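You operate a simulated robot arm through the tools that you are given. There is no shell and no other tool.

Carry out the task below with a simulated robot arm. There is one attempt and no reset: what you move stays moved.

Task
Put things in order on the top of the steel bench. At the end: the green cloth from the top of the steel bench stands where the white lamp stood; the green bulb stands where the blue battery pack stood; the blue battery pack from the top of the steel bench stands where the green cloth stood; the white lamp from the top of the steel bench stands on top of the black cover; the grey bulb stands where the green bulb stood; whatever was shut is shut again. Leave all else as you found it, and nothing knocked over.
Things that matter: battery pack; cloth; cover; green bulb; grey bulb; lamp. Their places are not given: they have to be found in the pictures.

It is judged by the outcome, as a careful person would: the job done as asked, and still so three seconds after it is handed in. It fails if anything else is knocked over, pushed out of place, dropped, spilled or broken. Lids that push on must go on centred and level and be pressed home; caps that screw on are set level and turned clockwise until they are tight. Flat cloth is picked up by pressing the open fingertips on it (5 to 10 N) and closing them slowly along it; thin cloth reads only 2 to 8 mm in the jaws.

Robot
A 7-joint arm with a two-finger parallel gripper, fixed in place. Base frame: the origin is at the foot of the arm, x ahead of it, y to its left, z up; the work surface is at about z = 0.9. Readings come in m, rad, newtons and seconds.
With the tool pointing down near the work surface it reaches from about 0.3 to 0.68 m from the base axis. Its first joint turns from -1.152 to 1.152 rad. Payload 1.57 kg.
Tool frame: the origin (TCP) lies between the finger pads and is the grasp point; the fingertips stand 0.03 m ahead of it; z points along the fingers, y is the line along which they close. Largest opening 0.11 m; finger width 0.024, thickness 0.012; the body of the gripper, 0.048 by 0.112 m, starts 0.078 m behind the TCP.
Orientation is that of the tool frame in the base frame, as [roll, pitch, yaw] about the fixed x, y, z axes, in that order (R = Rz(yaw) Ry(pitch) Rx(roll)). With the fingers straight down and closing along the base's y, the tool's x points along the base's -x, its y along +y and its z along -z.

Tools
- The arm moves only by the tool move_arm. Its arguments are lists of equal length, an entry for each row: "rot": the turn, a rotation vector about the tool's x, y, z in rad, a list of three; "slide": the shift along the tool's x, y, z in m, a list of three; "jaw": the gripper command, from -1 (shut) to 1 (fully open), values between in proportion. In form: {"rot": [[ax, ay, az], ...], "slide": [[tx, ty, tz], ...], "jaw": [jaw, ...]}. A call has 1 to 20 rows; each row is the pose to reach, as a shift and turn from the pose commanded when the call began, along the tool's axes at that moment. A row lasts 0.2 s, in which the tool goes at most 0.05 m and 0.15 rad; a call with a longer step from one row to the next is refused whole, and so is a gripper value outside its range. A pose out of reach is approached as far as the arm can. The call stops where the force on the tool passes 40 N (or 10 N more than at its start, if that is more) or the arm is blocked; 0.2 s more then pass. Each finger travels about 0.108 m/s and halts on what it meets, pressing with about 38 N; the grip force reading is that of the motor and also rises with nothing between the fingers. The clock runs only during rows and for 0.2 s after the last one: add rows that repeat a pose to give the fingers time. It gives the time, the measured TCP pose, the force on the tool (base axes), the opening and the grip force at its end, in the units of the frame above (readings bear some noise), with the torque about the TCP (base axes, N m) and any sound that the robot's microphone picked up, and new pictures: "show" is both (left out), scene, wrist or none.
- Cameras (640 x 400 px; columns grow to the right, rows downward): "scene" is fixed at [0.1713, -0.3902, 1.4195]; the picture's right is [0.80, -0.60, 0.00], its down [-0.26, -0.35, -0.90] and it looks along [0.54, 0.72, -0.43] (base axes); focal length 318 px, centre (320, 200). "wrist" rides on the gripper at [0.07, 0.016, -0.141] in the tool frame; the picture's right is [-0.23, 0.97, 0.00], its down [-0.86, -0.20, -0.48] and it looks along [-0.47, -0.11, 0.88] (tool axes); focal length 222 px, centre (320, 200).
- measure_at(camera, pixels): there is no depth. For up to 12 entries [column, row, z] of the newest picture of that camera ("zoom" is the newest enlarged one), the place [x, y] in the base frame at which the ray of that pixel passes the height z, good to about 0.002 m, but the place of the scene camera against the robot may be out by one fixed shift of up to 0.012 m in any direction. No time passes.
- zoom(camera, box): a new picture of the part [left, top, right, bottom] of that camera's present view, enlarged. No time passes.
- finish_job(): hands the job in; it is judged then, once.

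Open the gripper and draw the arm clear of the work before you hand the job in, unless the task says otherwise.

The tools are called after "Emit:" as name(argument=value, ...) on one line, values as JSON. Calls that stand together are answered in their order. move_arm: Moves the arm, as the interface text tells. Its arguments: {"type":"object","properties":{"rot":{"type":"array","items":{"type":"array","items":{"type":"number"}}},"slide":{"type":"array","items":{"type":"array","items":{"type":"number"}}},"jaw":{"type":"array","items":{"type":"number"}},"show":{"type":"string","enum":["both","scene","wrist","none"]}},"required":["rot","slide","jaw"]} The other tools are called the same way: measure_at (camera, pixels) gives the place at which the rays of pixels pass given heights; zoom (camera, box) takes an enlarged picture of a part of a camera's view; finish_job () hands the job in.

At the start:

```text
time_s: 0.0
tool_pos: [0.4463, -0.0007, 1.2134]
orientation: [3.14, 0.0, 3.141]
wrist_force: [0.1, -0.3, -0.2]
moment: [0.02, -0.01, 0.04]
grip_width: 0.1102
gripper_force: 0.0
```

scene: 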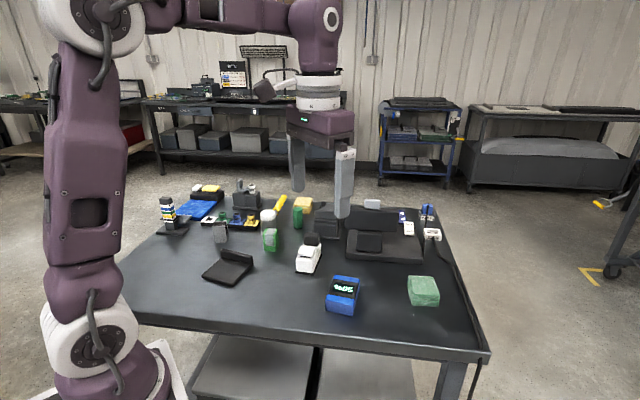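
wrist: 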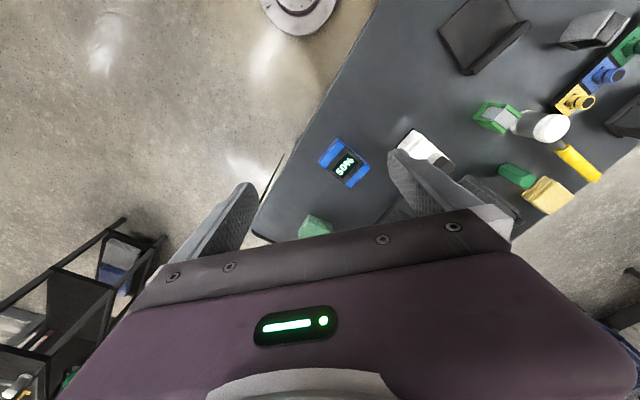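

The scene shows the bench with a blue pack near (343,294), a green block/cloth near (423,290), a white item near (308,256) and other things. I zoom in to identify them.

Emit:
zoom(camera="scene", box=[190, 170, 350, 290])

Emit:
zoom(camera="scene", box=[300, 190, 480, 330])

Emit:
zoom(camera="scene", box=[140, 170, 260, 260])

Emit:
zoom(camera="wrist", box=[400, 0, 640, 220])

Emit:
zoom(camera="wrist", box=[270, 100, 530, 250])

```text
3.33 times, centred on (270, 230) of scene
```

zoom: 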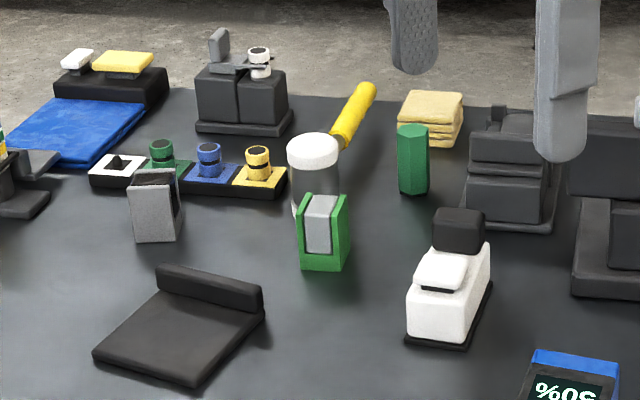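

```text
2.86 times, centred on (390, 260) of scene
```

zoom: 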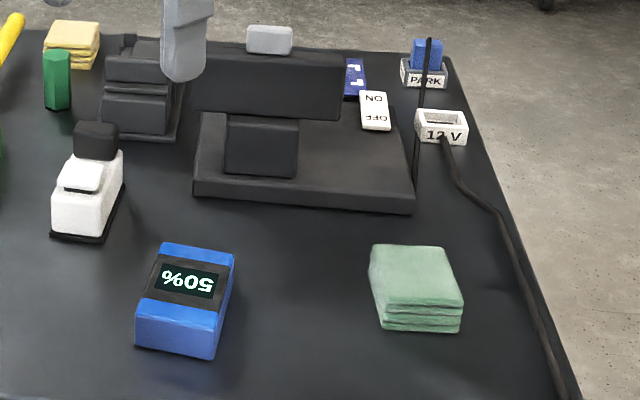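

```text
4.44 times, centred on (200, 215) of scene
```

zoom: 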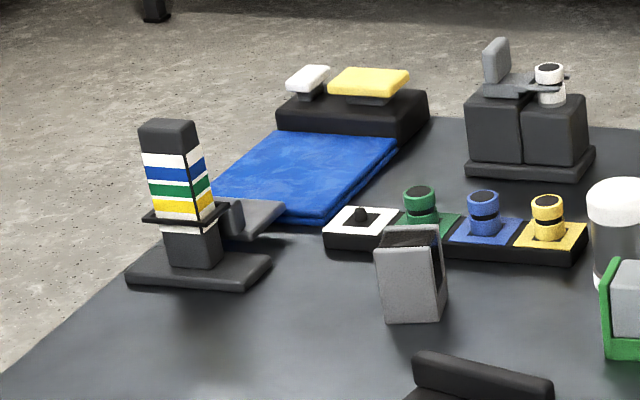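

```text
1.82 times, centred on (520, 110) of wrist
```

zoom: 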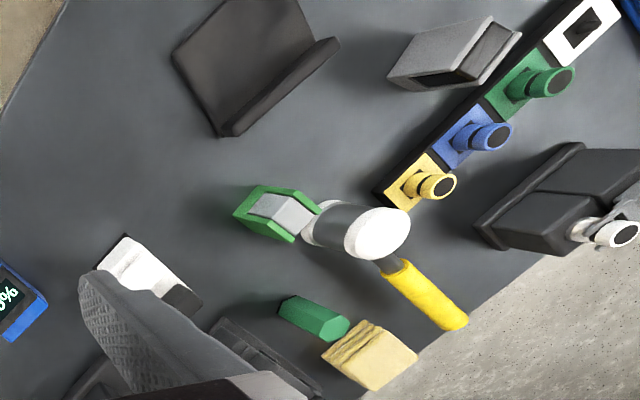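

```text
2.46 times, centred on (400, 175) of wrist
```

zoom: 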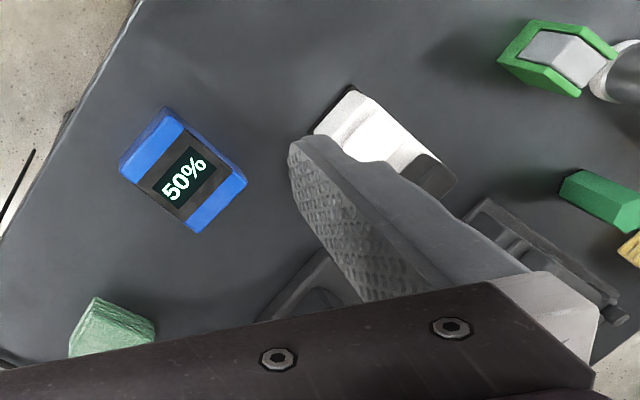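

Let me measure ground places of the main things in the scene picture before moving.

Emit:
measure_at(camera="scene", pixels=[[343, 312, 0.9], [423, 303, 0.9], [306, 270, 0.9], [228, 275, 0.9], [270, 249, 0.9], [220, 240, 0.9], [297, 227, 0.9], [268, 230, 0.9], [303, 210, 0.9], [385, 255, 0.9], [245, 208, 0.9], [172, 232, 0.9]])

Emit:
measure_at(camera="wrist", pixels=[[343, 163, 0.93], [313, 227, 0.93], [425, 148, 0.93], [480, 40, 0.91], [500, 118, 0.92], [517, 175, 0.93], [548, 193, 0.91], [593, 30, 0.93], [575, 100, 0.92], [545, 130, 0.93], [580, 165, 0.92], [604, 76, 0.92]])

```text
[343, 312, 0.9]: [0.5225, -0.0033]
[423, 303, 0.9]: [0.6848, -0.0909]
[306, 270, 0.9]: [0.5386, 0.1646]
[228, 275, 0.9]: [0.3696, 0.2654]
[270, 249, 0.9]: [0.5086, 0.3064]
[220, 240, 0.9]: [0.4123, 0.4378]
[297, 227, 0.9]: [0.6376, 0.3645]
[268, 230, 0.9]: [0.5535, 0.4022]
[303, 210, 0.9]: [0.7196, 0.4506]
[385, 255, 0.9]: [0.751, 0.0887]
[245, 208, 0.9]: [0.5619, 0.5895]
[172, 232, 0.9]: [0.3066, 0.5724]
```

```text
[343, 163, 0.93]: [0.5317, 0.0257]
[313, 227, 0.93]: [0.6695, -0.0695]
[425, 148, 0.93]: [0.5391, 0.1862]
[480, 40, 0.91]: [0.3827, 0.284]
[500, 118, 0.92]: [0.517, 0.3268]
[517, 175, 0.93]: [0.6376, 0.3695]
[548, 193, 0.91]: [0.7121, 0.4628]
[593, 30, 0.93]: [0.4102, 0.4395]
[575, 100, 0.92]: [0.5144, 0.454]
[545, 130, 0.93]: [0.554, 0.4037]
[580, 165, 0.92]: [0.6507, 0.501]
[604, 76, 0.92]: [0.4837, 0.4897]
```

The hex green prism at (0.64,0.37) is out of reach; the green/grey bracket at (0.51,0.32) and grey bracket at (0.41,0.44) look like the two bulbs. I move over them for a closer wrist view, staying high.

Emit:
move_arm(rot=[[0, 0, 0], [0, 0, 0], [0, 0, 0], [0, 0, 0], [0, 0, 0], [0, 0, 0], [0, 0, 0]], slide=[[0.02, 0.04, 0], [0.04, 0.08, 0], [0.06, 0.12, 0], [0.08, 0.16, 0], [0.1, 0.2, 0], [0.12, 0.24, 0], [0.12, 0.26, 0]], jaw=[1, 1, 1, 1, 1, 1, 1])

```text
time_s: 1.6
tool_pos: [0.3285, 0.2593, 1.2146]
orientation: [3.141, 0.001, -3.141]
wrist_force: [0.3, 1.2, 0.8]
moment: [0.0, -0.01, 0.0]
grip_width: 0.1101
gripper_force: 0.1
```

scene: 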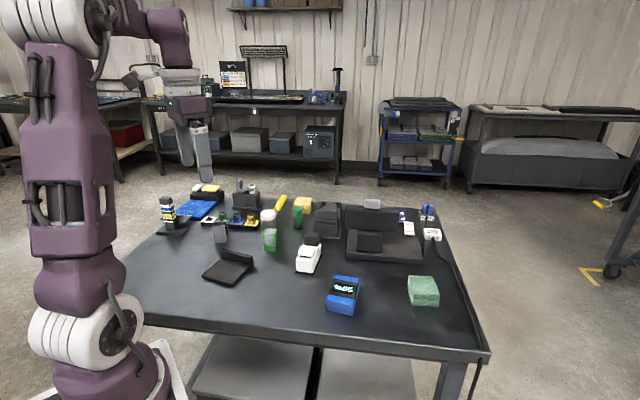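
wrist: 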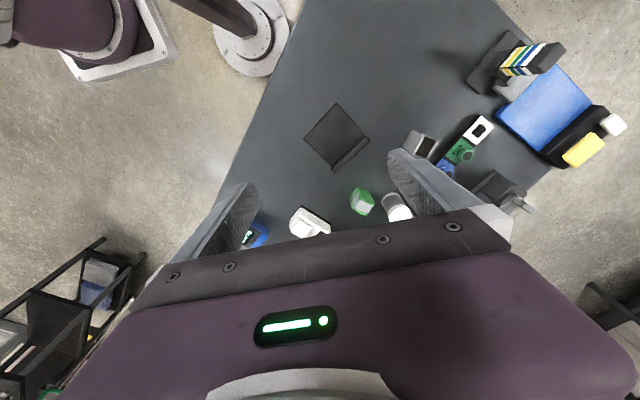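

Emit:
zoom(camera="wrist", box=[240, 90, 480, 250])

Emit:
zoom(camera="scene", box=[190, 195, 290, 260])

Emit:
zoom(camera="scene", box=[285, 190, 445, 270])

Emit:
zoom(camera="scene", box=[190, 225, 340, 310])

```text
2.50 times, centred on (360, 170) of wrist
```

zoom: 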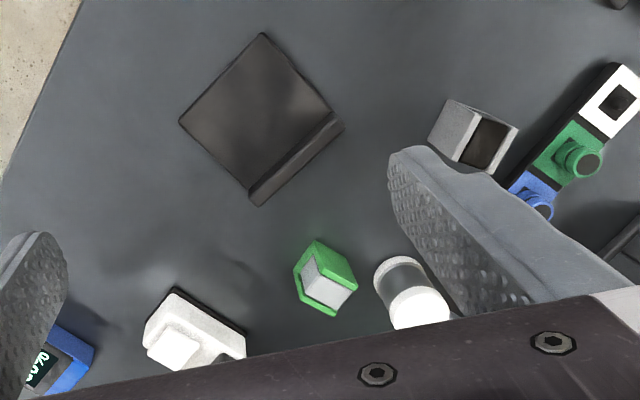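

```text
6.15 times, centred on (240, 228) of scene
```

zoom: 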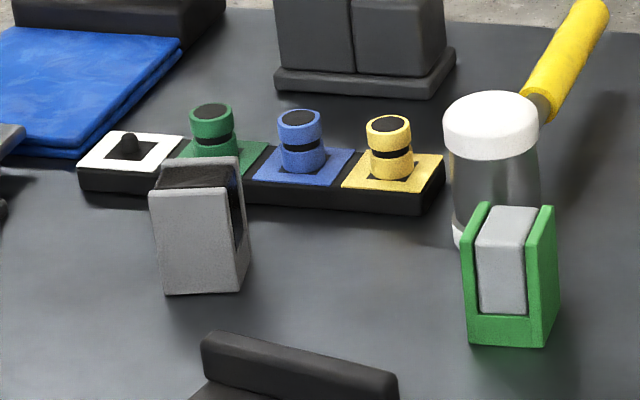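

```text
4.00 times, centred on (365, 230) of scene
```

zoom: 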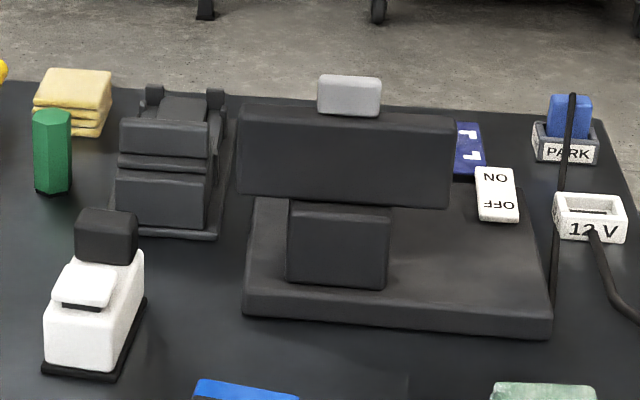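

```text
4.27 times, centred on (265, 268) of scene
```

zoom: 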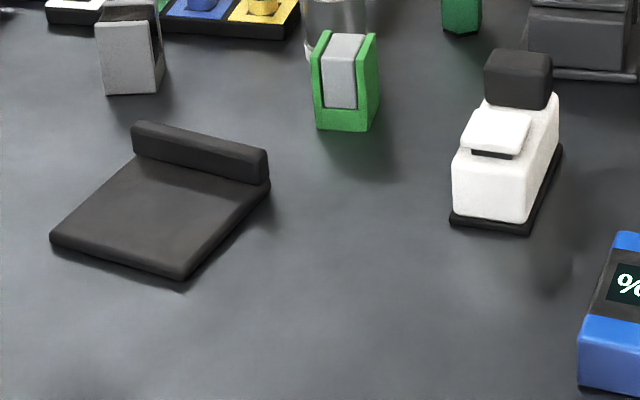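

All six matters seem identified: lamp = white unit at wrist (310,222), cover = black plate (335,137), green bulb (362,201), grey bulb (420,143), battery and cloth to the right front. I move above the lamp for a close look.

Emit:
move_arm(rot=[[0, 0, 0], [0, 0, 0], [0, 0, 0], [0, 0, 0], [0, 0, 0], [0, 0, 0]], slide=[[-0.03, -0.015, 0.015], [-0.07, -0.03, 0.03], [-0.11, -0.045, 0.05], [-0.15, -0.06, 0.07], [-0.18, -0.075, 0.09], [-0.2, -0.085, 0.11]], jaw=[1, 1, 1, 1, 1, 1])

```text
time_s: 3.0
tool_pos: [0.5283, 0.1727, 1.1057]
orientation: [3.141, 0.0, 3.142]
wrist_force: [-0.5, 0.3, 0.4]
moment: [0.01, -0.01, 0.04]
grip_width: 0.1099
gripper_force: 0.0
```

scene: 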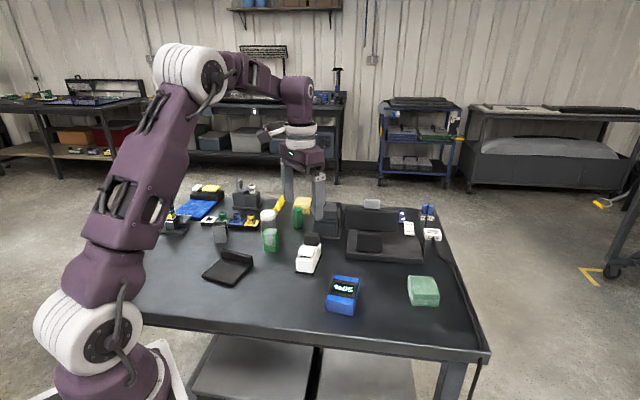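
wrist: 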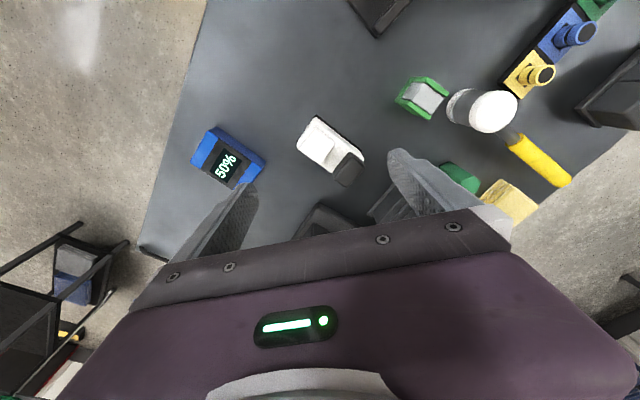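

Emit:
zoom(camera="wrist", box=[180, 70, 500, 230])

Emit:
zoom(camera="wrist", box=[280, 100, 380, 200])

```text
2.00 times, centred on (340, 150) of wrist
```

zoom: 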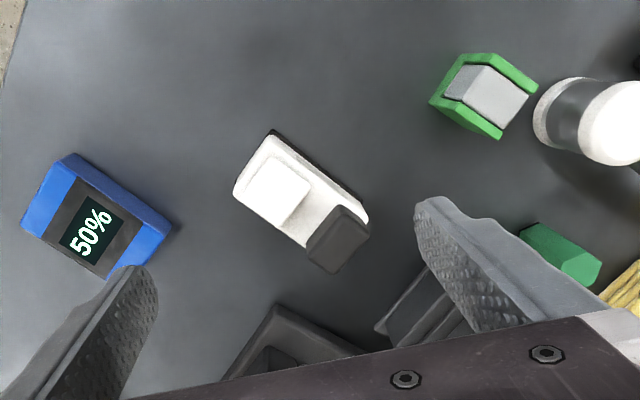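

```text
4.00 times, centred on (330, 150) of wrist
```

zoom: 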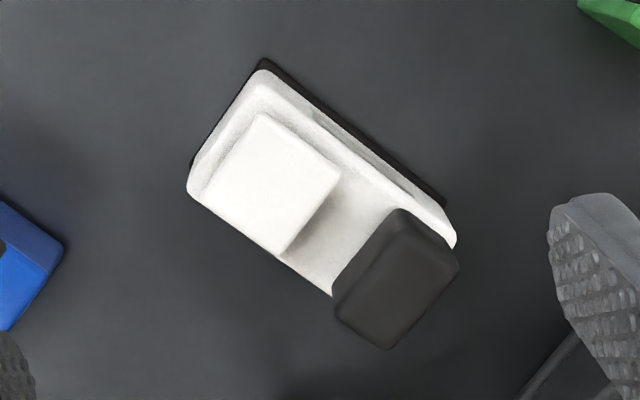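

I measure the lamp's base corners in the zoom picture (z≈0.9) and the body/cap corners at several heights, plus the same in the scene picture.

Emit:
measure_at(camera="zoom", pixels=[[265, 60, 0.902], [190, 165, 0.902], [447, 200, 0.902], [258, 75, 0.93], [190, 192, 0.93], [455, 242, 0.93], [333, 295, 0.93], [400, 210, 0.96], [335, 300, 0.96], [460, 262, 0.96], [388, 348, 0.96]])

Emit:
zoom(camera="scene", box=[280, 225, 360, 275])

```text
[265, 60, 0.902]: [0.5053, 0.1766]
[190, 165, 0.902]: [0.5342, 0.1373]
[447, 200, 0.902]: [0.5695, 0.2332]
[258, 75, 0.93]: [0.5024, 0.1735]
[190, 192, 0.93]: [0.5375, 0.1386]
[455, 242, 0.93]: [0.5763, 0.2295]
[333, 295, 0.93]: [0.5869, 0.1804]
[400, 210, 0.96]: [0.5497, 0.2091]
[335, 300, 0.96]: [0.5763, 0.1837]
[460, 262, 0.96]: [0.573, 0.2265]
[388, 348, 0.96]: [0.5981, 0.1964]
```

```text
8.00 times, centred on (320, 250) of scene
```

zoom: 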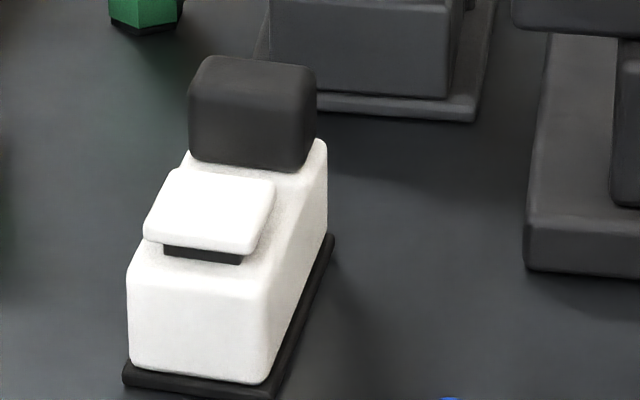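

Lamp base is ~0.049 x 0.086 centred about (0.552,0.185) with its long axis at ~41°. I check the scene camera's shift with the same corners and measure the cover's corners and neighbours in this scene zoom.

Emit:
measure_at(camera="zoom", pixels=[[123, 378, 0.903], [272, 394, 0.903], [335, 237, 0.903], [525, 268, 0.9], [475, 120, 0.9], [310, 108, 0.9]])

Emit:
measure_at(camera="scene", pixels=[[201.5, 280, 0.905], [233, 290, 0.905], [252.5, 266, 0.905], [222, 250, 0.92], [252, 258, 0.92], [220, 254, 0.92]])

Emit:
zoom(camera="scene", box=[190, 235, 270, 295])

```text
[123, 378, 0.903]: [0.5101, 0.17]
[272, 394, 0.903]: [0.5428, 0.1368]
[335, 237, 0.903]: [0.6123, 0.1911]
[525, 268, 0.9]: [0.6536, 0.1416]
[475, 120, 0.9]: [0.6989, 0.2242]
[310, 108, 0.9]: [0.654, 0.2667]
```

```text
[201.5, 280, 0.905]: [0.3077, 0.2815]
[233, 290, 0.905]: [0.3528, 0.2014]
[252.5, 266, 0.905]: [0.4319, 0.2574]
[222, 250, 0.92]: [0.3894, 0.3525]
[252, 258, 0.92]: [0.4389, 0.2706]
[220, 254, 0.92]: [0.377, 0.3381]
```

```text
6.67 times, centred on (230, 265) of scene
```

zoom: 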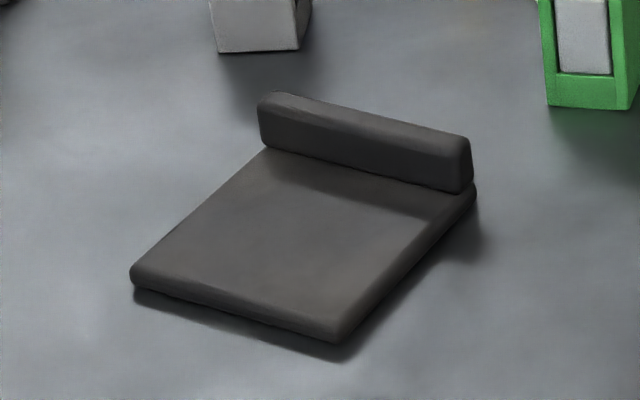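

Scene camera shift ≈ (+0.009,-0.004). I now turn the tool by 0.70 rad to close across the lamp's short axis and lower to z≈1.0 above its centre for a check.

Emit:
move_arm(rot=[[0, 0, -0.14], [0, 0, -0.28], [0, 0, -0.42], [0, 0, -0.56], [0, 0, -0.7], [0, 0, -0.7]], slide=[[-0.01, 0.005, 0.02], [-0.02, 0.01, 0.04], [-0.0245, 0.0115, 0.06], [-0.0245, 0.0115, 0.08], [-0.0245, 0.0115, 0.09], [-0.0245, 0.0115, 0.09]], jaw=[1, 1, 1, 0.8, 0.6, 0.6])

Emit:
zoom(camera="wrist", box=[220, 80, 420, 240])

```text
time_s: 4.4
tool_pos: [0.5519, 0.1849, 1.014]
orientation: [3.141, 0.001, -2.44]
wrist_force: [0.2, 0.1, -0.3]
moment: [0.01, 0.02, -0.01]
grip_width: 0.088
gripper_force: 0.1
```

scene: 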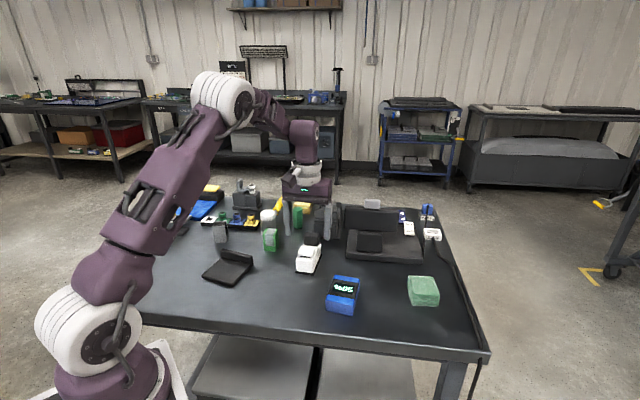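
wrist: 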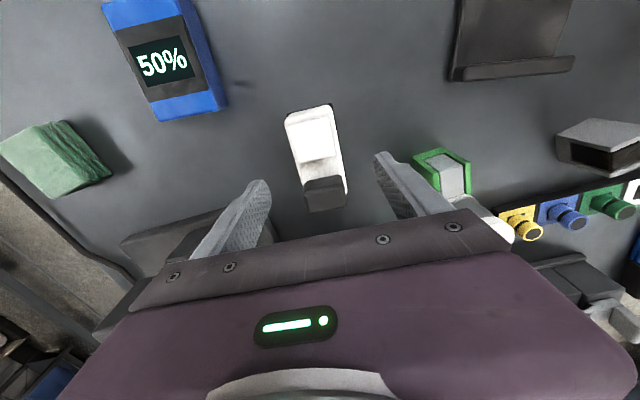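

```text
2.50 times, centred on (320, 160) of wrist
```

zoom: 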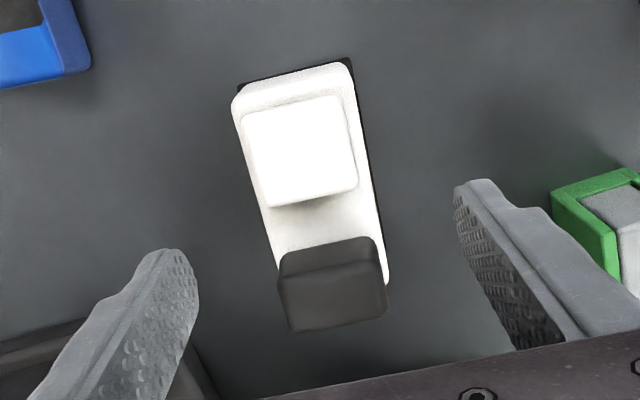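

The lamp appears aligned with the fingers (its edges lean 15° as the tool's x axis does). I measure its base and body edges to check centring.

Emit:
measure_at(camera="zoom", pixels=[[238, 85, 0.904], [349, 59, 0.904], [233, 110, 0.93], [350, 75, 0.93], [388, 280, 0.93], [278, 265, 0.93], [291, 330, 0.96], [387, 308, 0.96], [240, 115, 0.945], [358, 185, 0.945]])

```text
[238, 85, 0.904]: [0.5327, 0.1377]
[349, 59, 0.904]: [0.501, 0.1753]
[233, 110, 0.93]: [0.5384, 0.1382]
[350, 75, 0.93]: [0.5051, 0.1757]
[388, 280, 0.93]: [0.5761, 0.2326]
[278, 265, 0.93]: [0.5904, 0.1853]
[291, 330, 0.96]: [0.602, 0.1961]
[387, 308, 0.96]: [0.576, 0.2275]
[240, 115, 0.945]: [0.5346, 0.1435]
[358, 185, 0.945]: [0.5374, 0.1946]
```

Centred within 1 mm. I lower to TCP z≈0.938, close on the lamp body, and hold.

Emit:
move_arm(rot=[[0, 0, 0], [0, 0, 0], [0, 0, 0], [0, 0, 0], [0, 0, 0], [0, 0, 0], [0, 0, 0]], slide=[[0, 0, 0.03], [0, 0, 0.06], [0, 0, 0.076], [0, 0, 0.076], [0, 0, 0.076], [0, 0, 0.076], [0, 0, 0.076]], jaw=[0.6, 0.6, 0.6, 0.2, -0.2, -0.6, -1])

```text
time_s: 6.0
tool_pos: [0.5498, 0.1854, 0.938]
orientation: [-3.141, 0.001, -2.441]
wrist_force: [0.1, -0.2, -0.5]
moment: [0.01, -0.06, 0.01]
grip_width: 0.0458
gripper_force: 37.7
```

scene: 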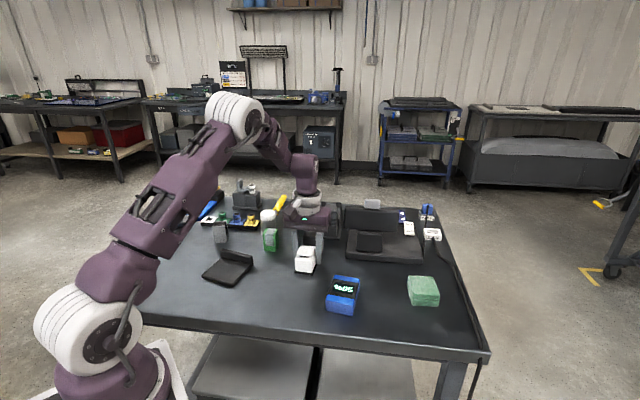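
wrist: 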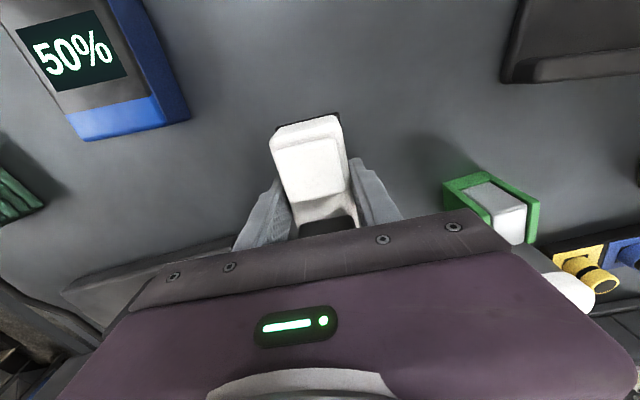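

Grip firm at 0.0458 m. I lift the lamp 0.16 m and carry it to a spot in front of the cover while turning it ~95°, so its long side will lie along the cover's width and the camera sees the cover.

Emit:
move_arm(rot=[[0, 0, 0], [0, 0, 0], [0, 0, 0], [0, 0, 0], [0, 0, 0.14], [0, 0, 0.28], [0, 0, 0.42], [0, 0, 0.56], [0, 0, 0.7], [0, 0, 0.84], [0, 0, 0.98], [0, 0, 1.12], [0, 0, 1.26], [0, 0, 1.4], [0, 0, 1.54], [0, 0, 1.66]], slide=[[0, 0, -0.03], [0, 0, -0.07], [0, 0, -0.11], [0, 0, -0.16], [0.01, 0.006, -0.16], [0.02, 0.012, -0.16], [0.03, 0.018, -0.16], [0.04, 0.024, -0.16], [0.05, 0.03, -0.16], [0.06, 0.036, -0.16], [0.07, 0.042, -0.16], [0.08, 0.048, -0.16], [0.09, 0.054, -0.16], [0.1, 0.06, -0.16], [0.11, 0.066, -0.16], [0.116, 0.069, -0.16]], jaw=[-1, -1, -1, -1, -1, -1, -1, -1, -1, -1, -1, -1, -1, -1, -1, -1])

```text
time_s: 9.4
tool_pos: [0.4187, 0.163, 1.1008]
orientation: [-3.141, -0.001, 2.18]
wrist_force: [0.8, -0.2, -2.3]
moment: [0.03, -0.02, 0.01]
grip_width: 0.0458
gripper_force: 37.4
```

scene: 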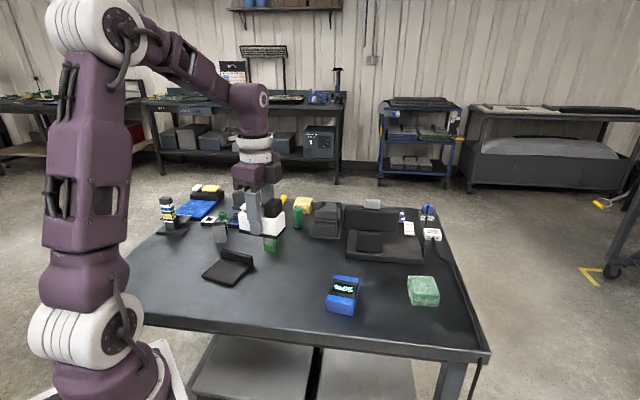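
wrist: 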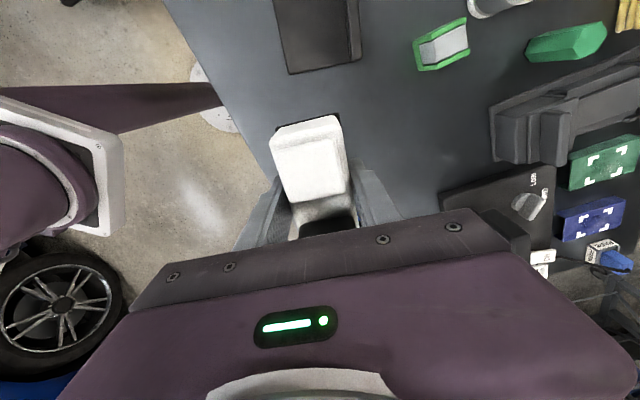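

The cover is at the top of the wrist picture, partly cut. I slide 5 cm toward it so all its corners are in view.

Emit:
move_arm(rot=[[0, 0, 0], [0, 0, 0]], slide=[[0.025, 0, 0], [0.04, 0, 0]], jaw=[-1, -1], show="wrist")

Emit:
zoom(camera="wrist", box=[220, 0, 400, 120])

```text
time_s: 10.0
tool_pos: [0.3948, 0.1958, 1.0979]
orientation: [-3.141, 0.001, 2.18]
wrist_force: [0.4, 1.0, -2.2]
moment: [0.0, 0.0, -0.01]
grip_width: 0.0458
gripper_force: 38.2
```

wrist: 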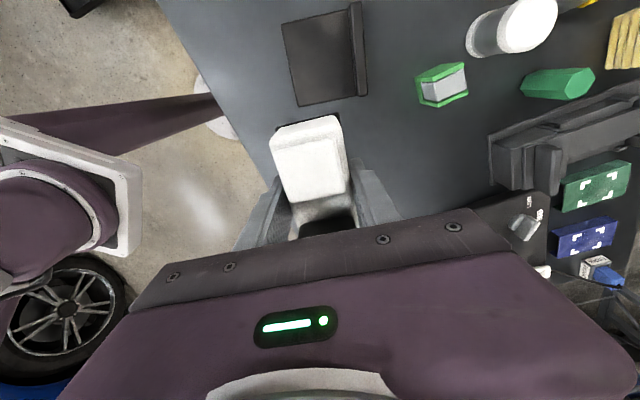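

```text
3.33 times, centred on (310, 60) of wrist
```

zoom: 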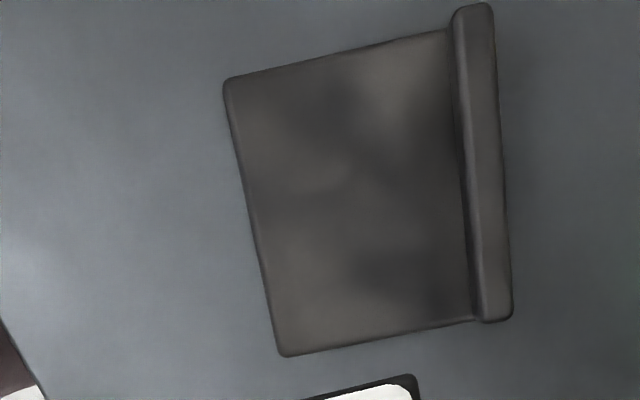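

All cover corners are visible now. I measure them at plate-top height, and the flange's inner foot and top.

Emit:
measure_at(camera="zoom", pixels=[[222, 80, 0.908], [282, 356, 0.908], [478, 319, 0.908], [452, 30, 0.908], [460, 150, 0.908], [473, 315, 0.908], [452, 15, 0.935], [484, 320, 0.935], [512, 314, 0.935], [492, 5, 0.935], [512, 314, 0.92]])

```text
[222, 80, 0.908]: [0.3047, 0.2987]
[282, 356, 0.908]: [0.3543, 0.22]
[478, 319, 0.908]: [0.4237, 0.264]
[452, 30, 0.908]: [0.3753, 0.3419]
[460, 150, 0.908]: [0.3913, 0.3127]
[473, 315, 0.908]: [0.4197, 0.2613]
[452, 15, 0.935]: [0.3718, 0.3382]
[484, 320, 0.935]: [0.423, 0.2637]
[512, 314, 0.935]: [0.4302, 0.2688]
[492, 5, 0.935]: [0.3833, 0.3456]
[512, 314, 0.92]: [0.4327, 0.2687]
```

I cross-check the cover's corners with the scene camera using the accurate pixels from the earlier enlarged view.

Emit:
measure_at(camera="scene", pixels=[[240.5, 284.5, 0.908], [209.8, 275.6, 0.908], [261, 263.2, 0.908]])

```text
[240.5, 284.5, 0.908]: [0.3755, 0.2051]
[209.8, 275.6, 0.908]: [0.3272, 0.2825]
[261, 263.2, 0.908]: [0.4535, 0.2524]
```

The enlarged view had been widened, so the columns shift by 8 px; I redo the cross-check.

Emit:
measure_at(camera="scene", pixels=[[232.5, 285, 0.906], [201.8, 276, 0.906], [253.2, 263.5, 0.906]])

```text
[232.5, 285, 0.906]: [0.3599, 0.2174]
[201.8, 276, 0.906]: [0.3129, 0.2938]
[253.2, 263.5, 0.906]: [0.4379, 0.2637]
```

Both cameras agree now (scene shift ≈ +0.007,-0.004). I carry the lamp over the flat part of the cover, target centre (0.357,0.277), turn 0.044 rad, and lower to about 1 cm above the plate.

Emit:
move_arm(rot=[[0, 0, 0.02], [0, 0, 0.044], [0, 0, 0.044], [0, 0, 0.044], [0, 0, 0.044], [0, 0, 0.044], [0, 0, 0.044]], slide=[[0.04, 0.007, 0], [0.0884, 0.015, 0], [0.0884, 0.015, 0.03], [0.0884, 0.015, 0.07], [0.0884, 0.015, 0.11], [0.0884, 0.015, 0.14], [0.0884, 0.015, 0.14]], jaw=[-1, -1, -1, -1, -1, -1, -1])

Emit:
zoom(camera="scene", box=[182, 220, 278, 280])

Emit:
zoom(camera="wrist", box=[220, 70, 420, 240])

```text
time_s: 11.6
tool_pos: [0.3564, 0.2757, 0.9575]
orientation: [3.14, -0.001, 2.139]
wrist_force: [0.0, -1.2, -3.0]
moment: [-0.03, -0.05, -0.02]
grip_width: 0.0458
gripper_force: 38.3
```

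scene: 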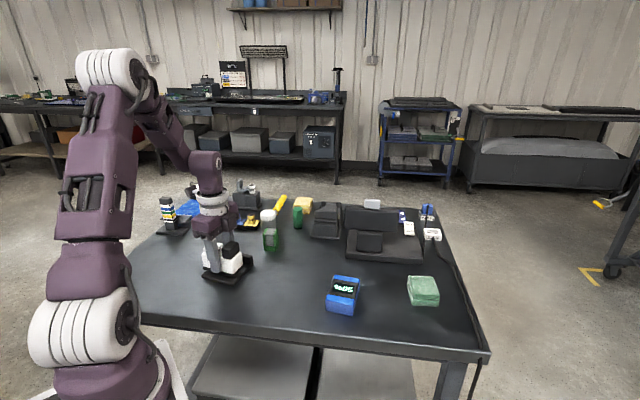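
wrist: 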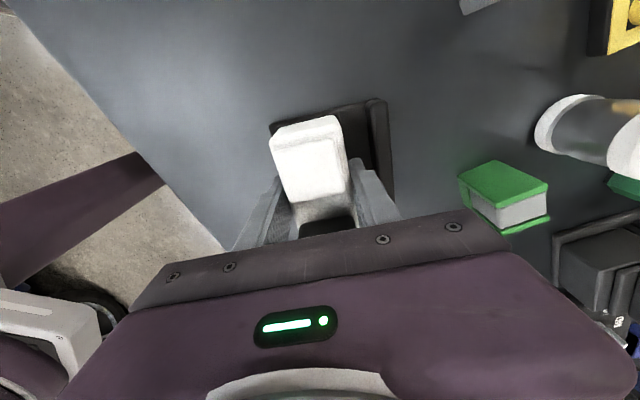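

```text
6.67 times, centred on (230, 250) of scene
```

zoom: 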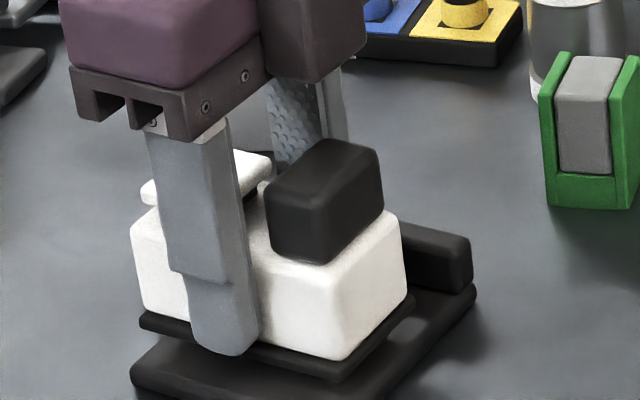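

```text
2.35 times, centred on (320, 155) of wrist
```

zoom: 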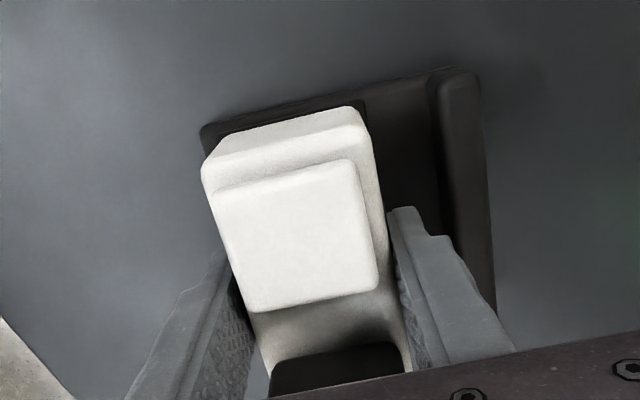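

The lamp hangs over the plate, aligned, with room to the flange. I lower slowly in small steps watching force z.

Emit:
move_arm(rot=[[0, 0, 0], [0, 0, 0], [0, 0, 0]], slide=[[0, 0, 0.003], [0, 0, 0.006], [0, 0, 0.008]], jaw=[-1, -1, -1], show="none")

Emit:
move_arm(rot=[[0, 0, 0], [0, 0, 0]], slide=[[0, 0, 0.001], [0, 0, 0.002]], jaw=[-1, -1], show="scene")

Emit:
zoom(camera="scene", box=[182, 230, 278, 290])

```text
time_s: 12.4
tool_pos: [0.3571, 0.2763, 0.95]
orientation: [-3.141, 0.0, 2.139]
wrist_force: [0.8, 0.1, -3.0]
moment: [0.01, 0.0, 0.0]
grip_width: 0.0456
gripper_force: 37.9
```

```text
time_s: 13.0
tool_pos: [0.3566, 0.2761, 0.9485]
orientation: [3.14, 0.0, 2.138]
wrist_force: [-0.6, -0.6, 1.7]
moment: [-0.16, -0.07, -0.04]
grip_width: 0.0458
gripper_force: 38.1
```

scene: 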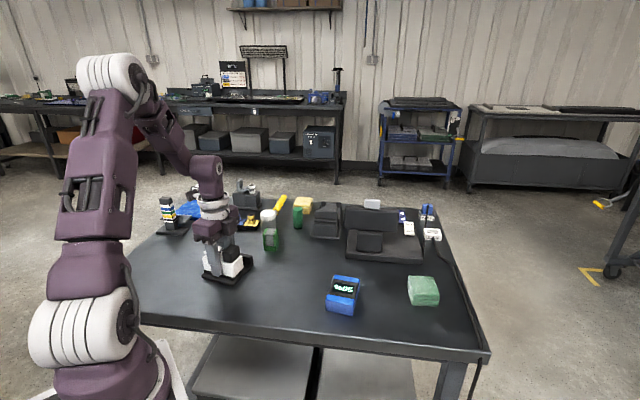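

```text
6.67 times, centred on (230, 260) of scene
```

zoom: 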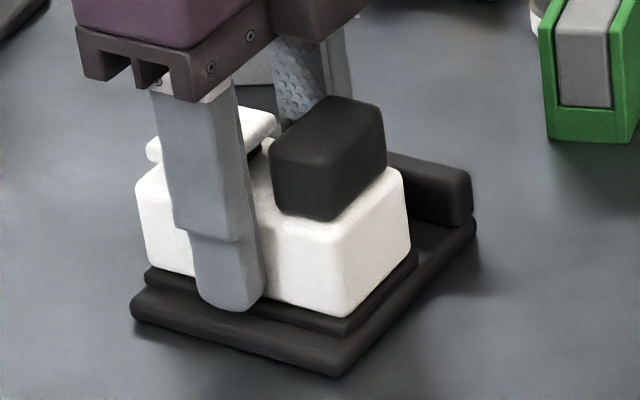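

Contact is felt (force z went from -3.0 to +1.7 N). I press 1 mm more, open a little to 0.058 m (flange close by), and rise straight up.

Emit:
move_arm(rot=[[0, 0, 0], [0, 0, 0], [0, 0, 0], [0, 0, 0], [0, 0, 0], [0, 0, 0], [0, 0, 0], [0, 0, 0], [0, 0, 0]], slide=[[0, 0, 0.001], [0, 0, 0.001], [0, 0, 0.001], [0, 0, 0.001], [0, 0, -0.02], [0, 0, -0.05], [0, 0, -0.09], [0, 0, -0.13], [0, 0, -0.16]], jaw=[-0.1, 0.0, 0.05, 0.05, 0.05, 0.05, 0.3, 0.6, 1])

Emit:
zoom(camera="scene", box=[182, 230, 278, 290])

```text
time_s: 15.0
tool_pos: [0.3596, 0.2773, 1.1083]
orientation: [-3.141, -0.001, 2.136]
wrist_force: [0.4, -0.2, 0.4]
moment: [-0.01, -0.02, -0.01]
grip_width: 0.1102
gripper_force: 0.0
```

scene: 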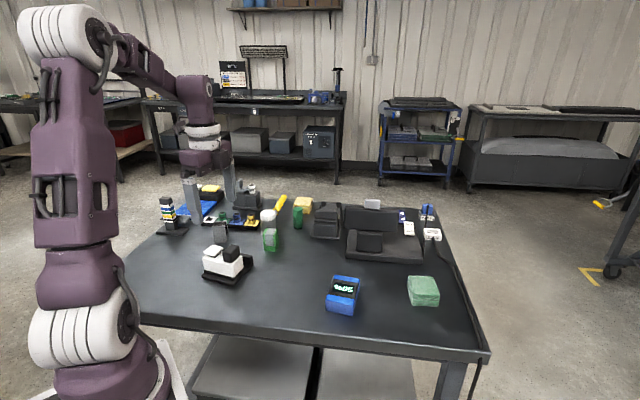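
wrist: 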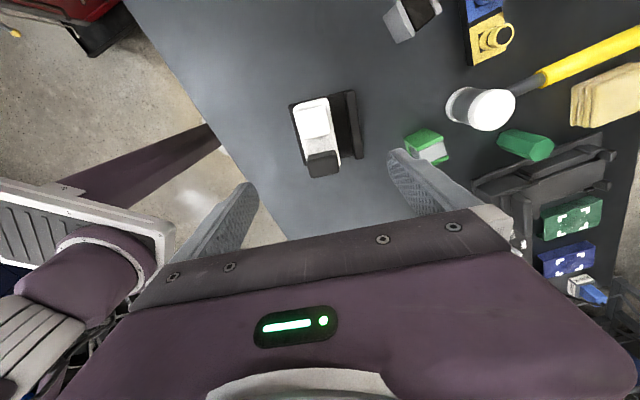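

```text
6.67 times, centred on (230, 260) of scene
```

zoom: 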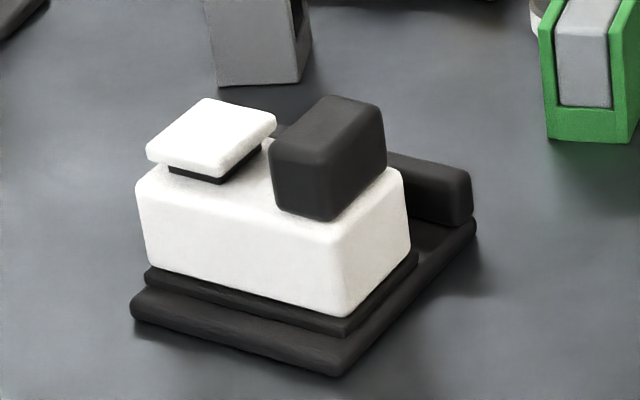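

The lamp stands well on the cover. Next the green cloth: I zoom on it and the lamp's former place in the scene view.

Emit:
zoom(camera="scene", box=[375, 260, 471, 320])

Emit:
zoom(camera="scene", box=[300, 263, 396, 323])

```text
6.67 times, centred on (423, 290) of scene
```

zoom: 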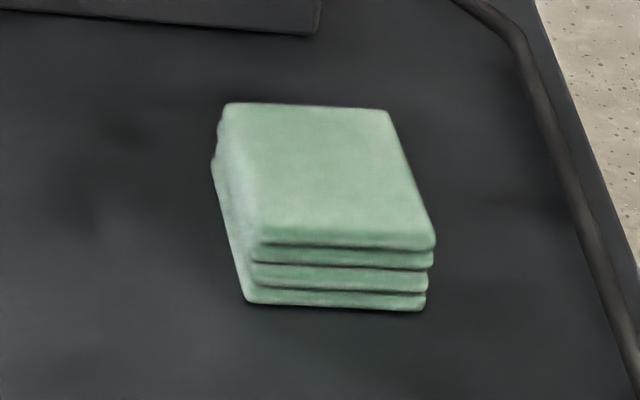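

```text
6.67 times, centred on (348, 293) of scene
```

zoom: 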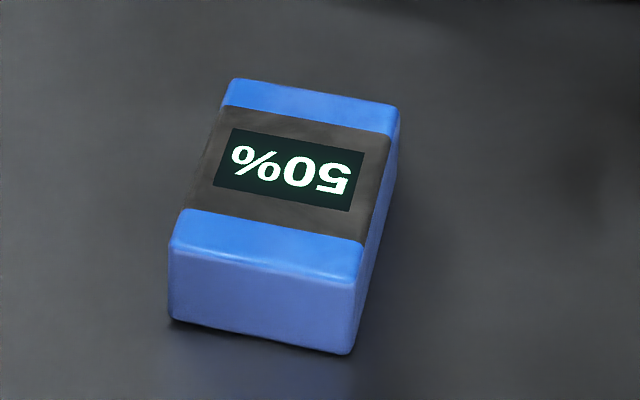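

I measure cloth and battery corners from these enlarged pixels in the scene picture (bottoms at 0.9, tops at 0.925/0.94).

Emit:
measure_at(camera="scene", pixels=[[412, 305.4, 0.9], [438.3, 306.5, 0.9], [406.9, 284.7, 0.9], [413.7, 296.7, 0.925], [440, 297.2, 0.925], [433.2, 276.8, 0.925], [409.2, 275.6, 0.925], [325.5, 311, 0.9], [351.7, 316, 0.9], [325.5, 299.4, 0.93], [354, 305.3, 0.93], [359.7, 278.6, 0.93]])

Emit:
measure_at(camera="wrist", pixels=[[320, 130, 0.93]])

```text
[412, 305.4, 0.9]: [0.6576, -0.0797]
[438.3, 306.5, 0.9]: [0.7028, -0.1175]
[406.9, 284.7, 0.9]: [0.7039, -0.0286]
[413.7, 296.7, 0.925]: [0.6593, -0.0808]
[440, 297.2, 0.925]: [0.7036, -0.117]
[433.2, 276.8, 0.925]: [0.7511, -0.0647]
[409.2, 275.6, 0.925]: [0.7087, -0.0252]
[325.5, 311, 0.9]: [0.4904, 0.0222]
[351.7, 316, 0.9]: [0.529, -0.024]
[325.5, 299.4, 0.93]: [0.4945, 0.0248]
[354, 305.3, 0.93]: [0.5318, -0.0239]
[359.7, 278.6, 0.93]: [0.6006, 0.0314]
```

```text
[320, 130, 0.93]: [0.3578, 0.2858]
```

Cloth measures ~0.057 x 0.074 x 0.025 centred about (0.698,-0.068) corrected, near the reach limit. I move above it with the tool turned to close along its long side, for a close wrist look.

Emit:
move_arm(rot=[[0, 0, -0.0283], [0, 0, -0.0566], [0, 0, -0.085], [0, 0, -0.113], [0, 0, -0.1415], [0, 0, -0.17], [0, 0, -0.198], [0, 0, -0.226], [0, 0, -0.255], [0, 0, -0.283], [0, 0, -0.283]], slide=[[-0.045, 0.009, 0], [-0.09, 0.018, 0], [-0.135, 0.027, 0], [-0.18, 0.036, 0], [-0.225, 0.045, 0], [-0.27, 0.054, 0.01], [-0.315, 0.063, 0.02], [-0.36, 0.072, 0.03], [-0.405, 0.081, 0.04], [-0.4504, 0.0901, 0.049], [-0.4504, 0.0901, 0.049]], jaw=[1, 1, 1, 1, 1, 1, 1, 1, 1, 1, 1])

Emit:
zoom(camera="wrist", box=[200, 60, 440, 210])

```text
time_s: 17.4
tool_pos: [0.6622, -0.0444, 1.0547]
orientation: [-3.116, -0.021, 2.432]
wrist_force: [-0.6, -0.1, -0.9]
moment: [0.02, -0.02, 0.03]
grip_width: 0.1098
gripper_force: 0.0
out of reach, approached as far as the arm can: row 10
```

scene: 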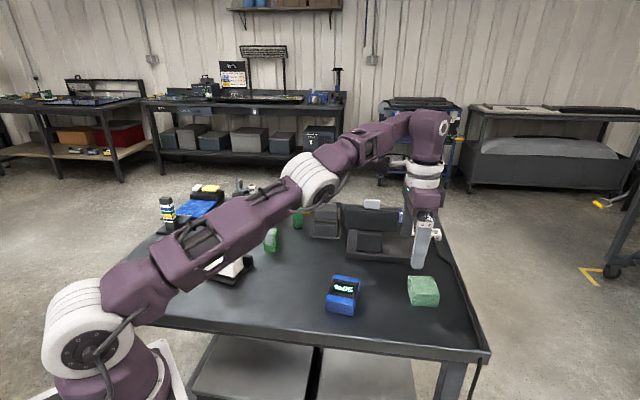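
wrist: 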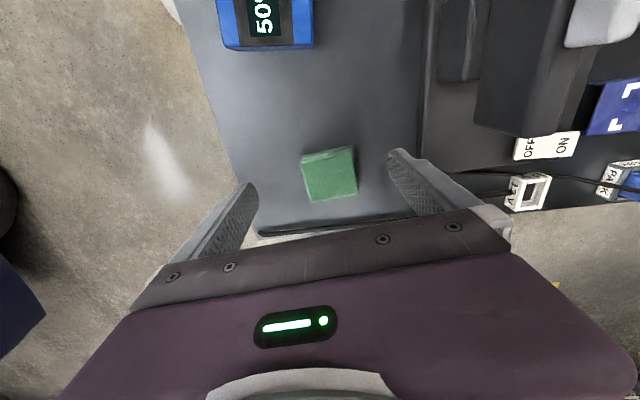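

```text
2.67 times, centred on (320, 135) of wrist
```

zoom: 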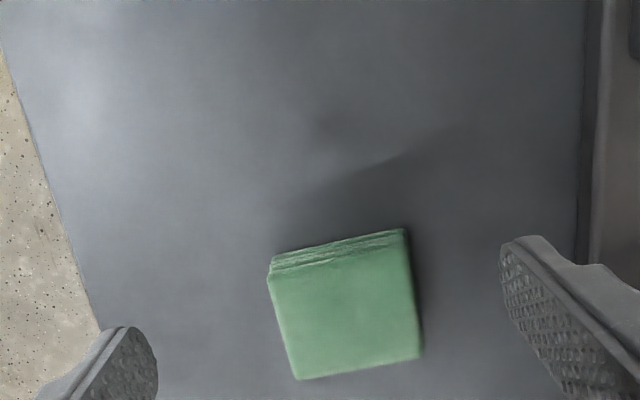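

Straight-down the arm stops at r≈0.664, so I'll need an outward tilt for the cloth. First I measure the cloth's corners in this zoom.

Emit:
measure_at(camera="zoom", pixels=[[272, 278, 0.925], [408, 246, 0.925], [421, 356, 0.925], [296, 379, 0.925], [275, 256, 0.9], [403, 230, 0.9], [268, 280, 0.912]])

```text
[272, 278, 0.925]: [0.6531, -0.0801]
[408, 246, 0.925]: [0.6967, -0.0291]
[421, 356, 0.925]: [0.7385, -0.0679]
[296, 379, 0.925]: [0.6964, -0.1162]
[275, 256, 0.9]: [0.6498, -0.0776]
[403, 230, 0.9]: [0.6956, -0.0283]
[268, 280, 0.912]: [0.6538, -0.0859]
```

Cloth centre (0.696,-0.072), edges at 49°, matching the tool's closing line. I tilt the tool outward by 0.36 rad about its closing axis at this spot and see the pose reached.

Emit:
move_arm(rot=[[0, -0.12, 0], [0, -0.24, 0], [0, -0.36, 0], [0, -0.36, 0]], slide=[[0, 0, 0], [0, 0, 0], [0, 0, 0.02], [0, 0, 0.02]], jaw=[1, 1, 1, 1])

Emit:
zoom(camera="wrist", box=[200, 60, 440, 210])

```text
time_s: 18.4
tool_pos: [0.6731, -0.0557, 1.0389]
orientation: [-3.141, 0.361, 2.419]
wrist_force: [0.3, -0.1, 0.1]
moment: [0.0, 0.01, 0.01]
grip_width: 0.11
gripper_force: 0.0
out of reach, approached as far as the arm can: row 1
```

scene: 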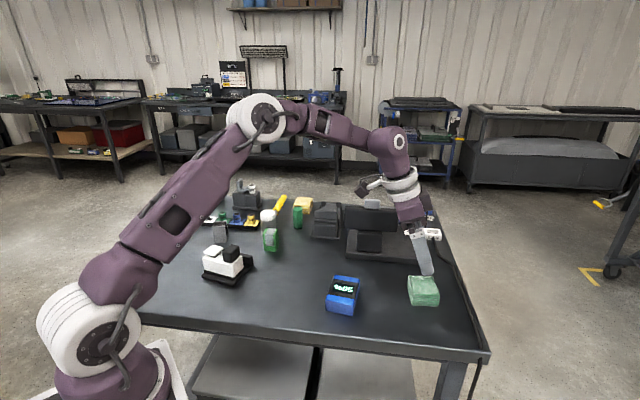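
wrist: 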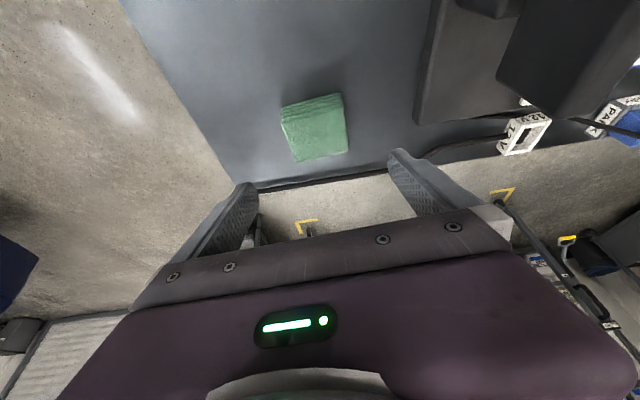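

```text
2.67 times, centred on (320, 135) of wrist
```

zoom: 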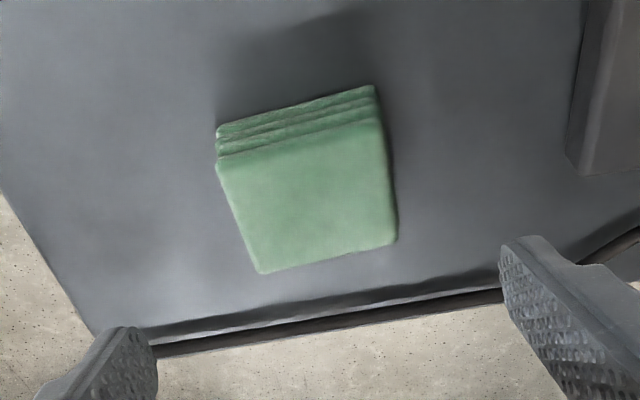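

The tilt was reached exactly. I re-measure the cloth from this view.

Emit:
measure_at(camera="zoom", pixels=[[217, 162, 0.925], [382, 122, 0.925], [397, 240, 0.925], [262, 273, 0.925], [217, 127, 0.9], [374, 86, 0.9]])

```text
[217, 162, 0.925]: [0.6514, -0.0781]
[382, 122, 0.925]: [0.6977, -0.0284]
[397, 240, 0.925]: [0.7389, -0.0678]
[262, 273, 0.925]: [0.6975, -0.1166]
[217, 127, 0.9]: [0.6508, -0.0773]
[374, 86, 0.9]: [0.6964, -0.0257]
```

Cloth confirmed at (0.6965,-0.0725). I check the black device's near corner before lowering next to it.

Emit:
measure_at(camera="zoom", pixels=[[568, 160, 0.9], [586, 174, 0.9], [568, 160, 0.92], [586, 174, 0.92]])

Emit:
measure_at(camera="scene", pixels=[[422.5, 265, 0.9], [346, 258.5, 0.9]])

```text
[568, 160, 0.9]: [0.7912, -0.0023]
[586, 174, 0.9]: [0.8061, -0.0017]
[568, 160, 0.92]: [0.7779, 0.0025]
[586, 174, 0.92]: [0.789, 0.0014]
```

```text
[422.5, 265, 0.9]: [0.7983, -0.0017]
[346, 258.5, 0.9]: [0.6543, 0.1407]
```

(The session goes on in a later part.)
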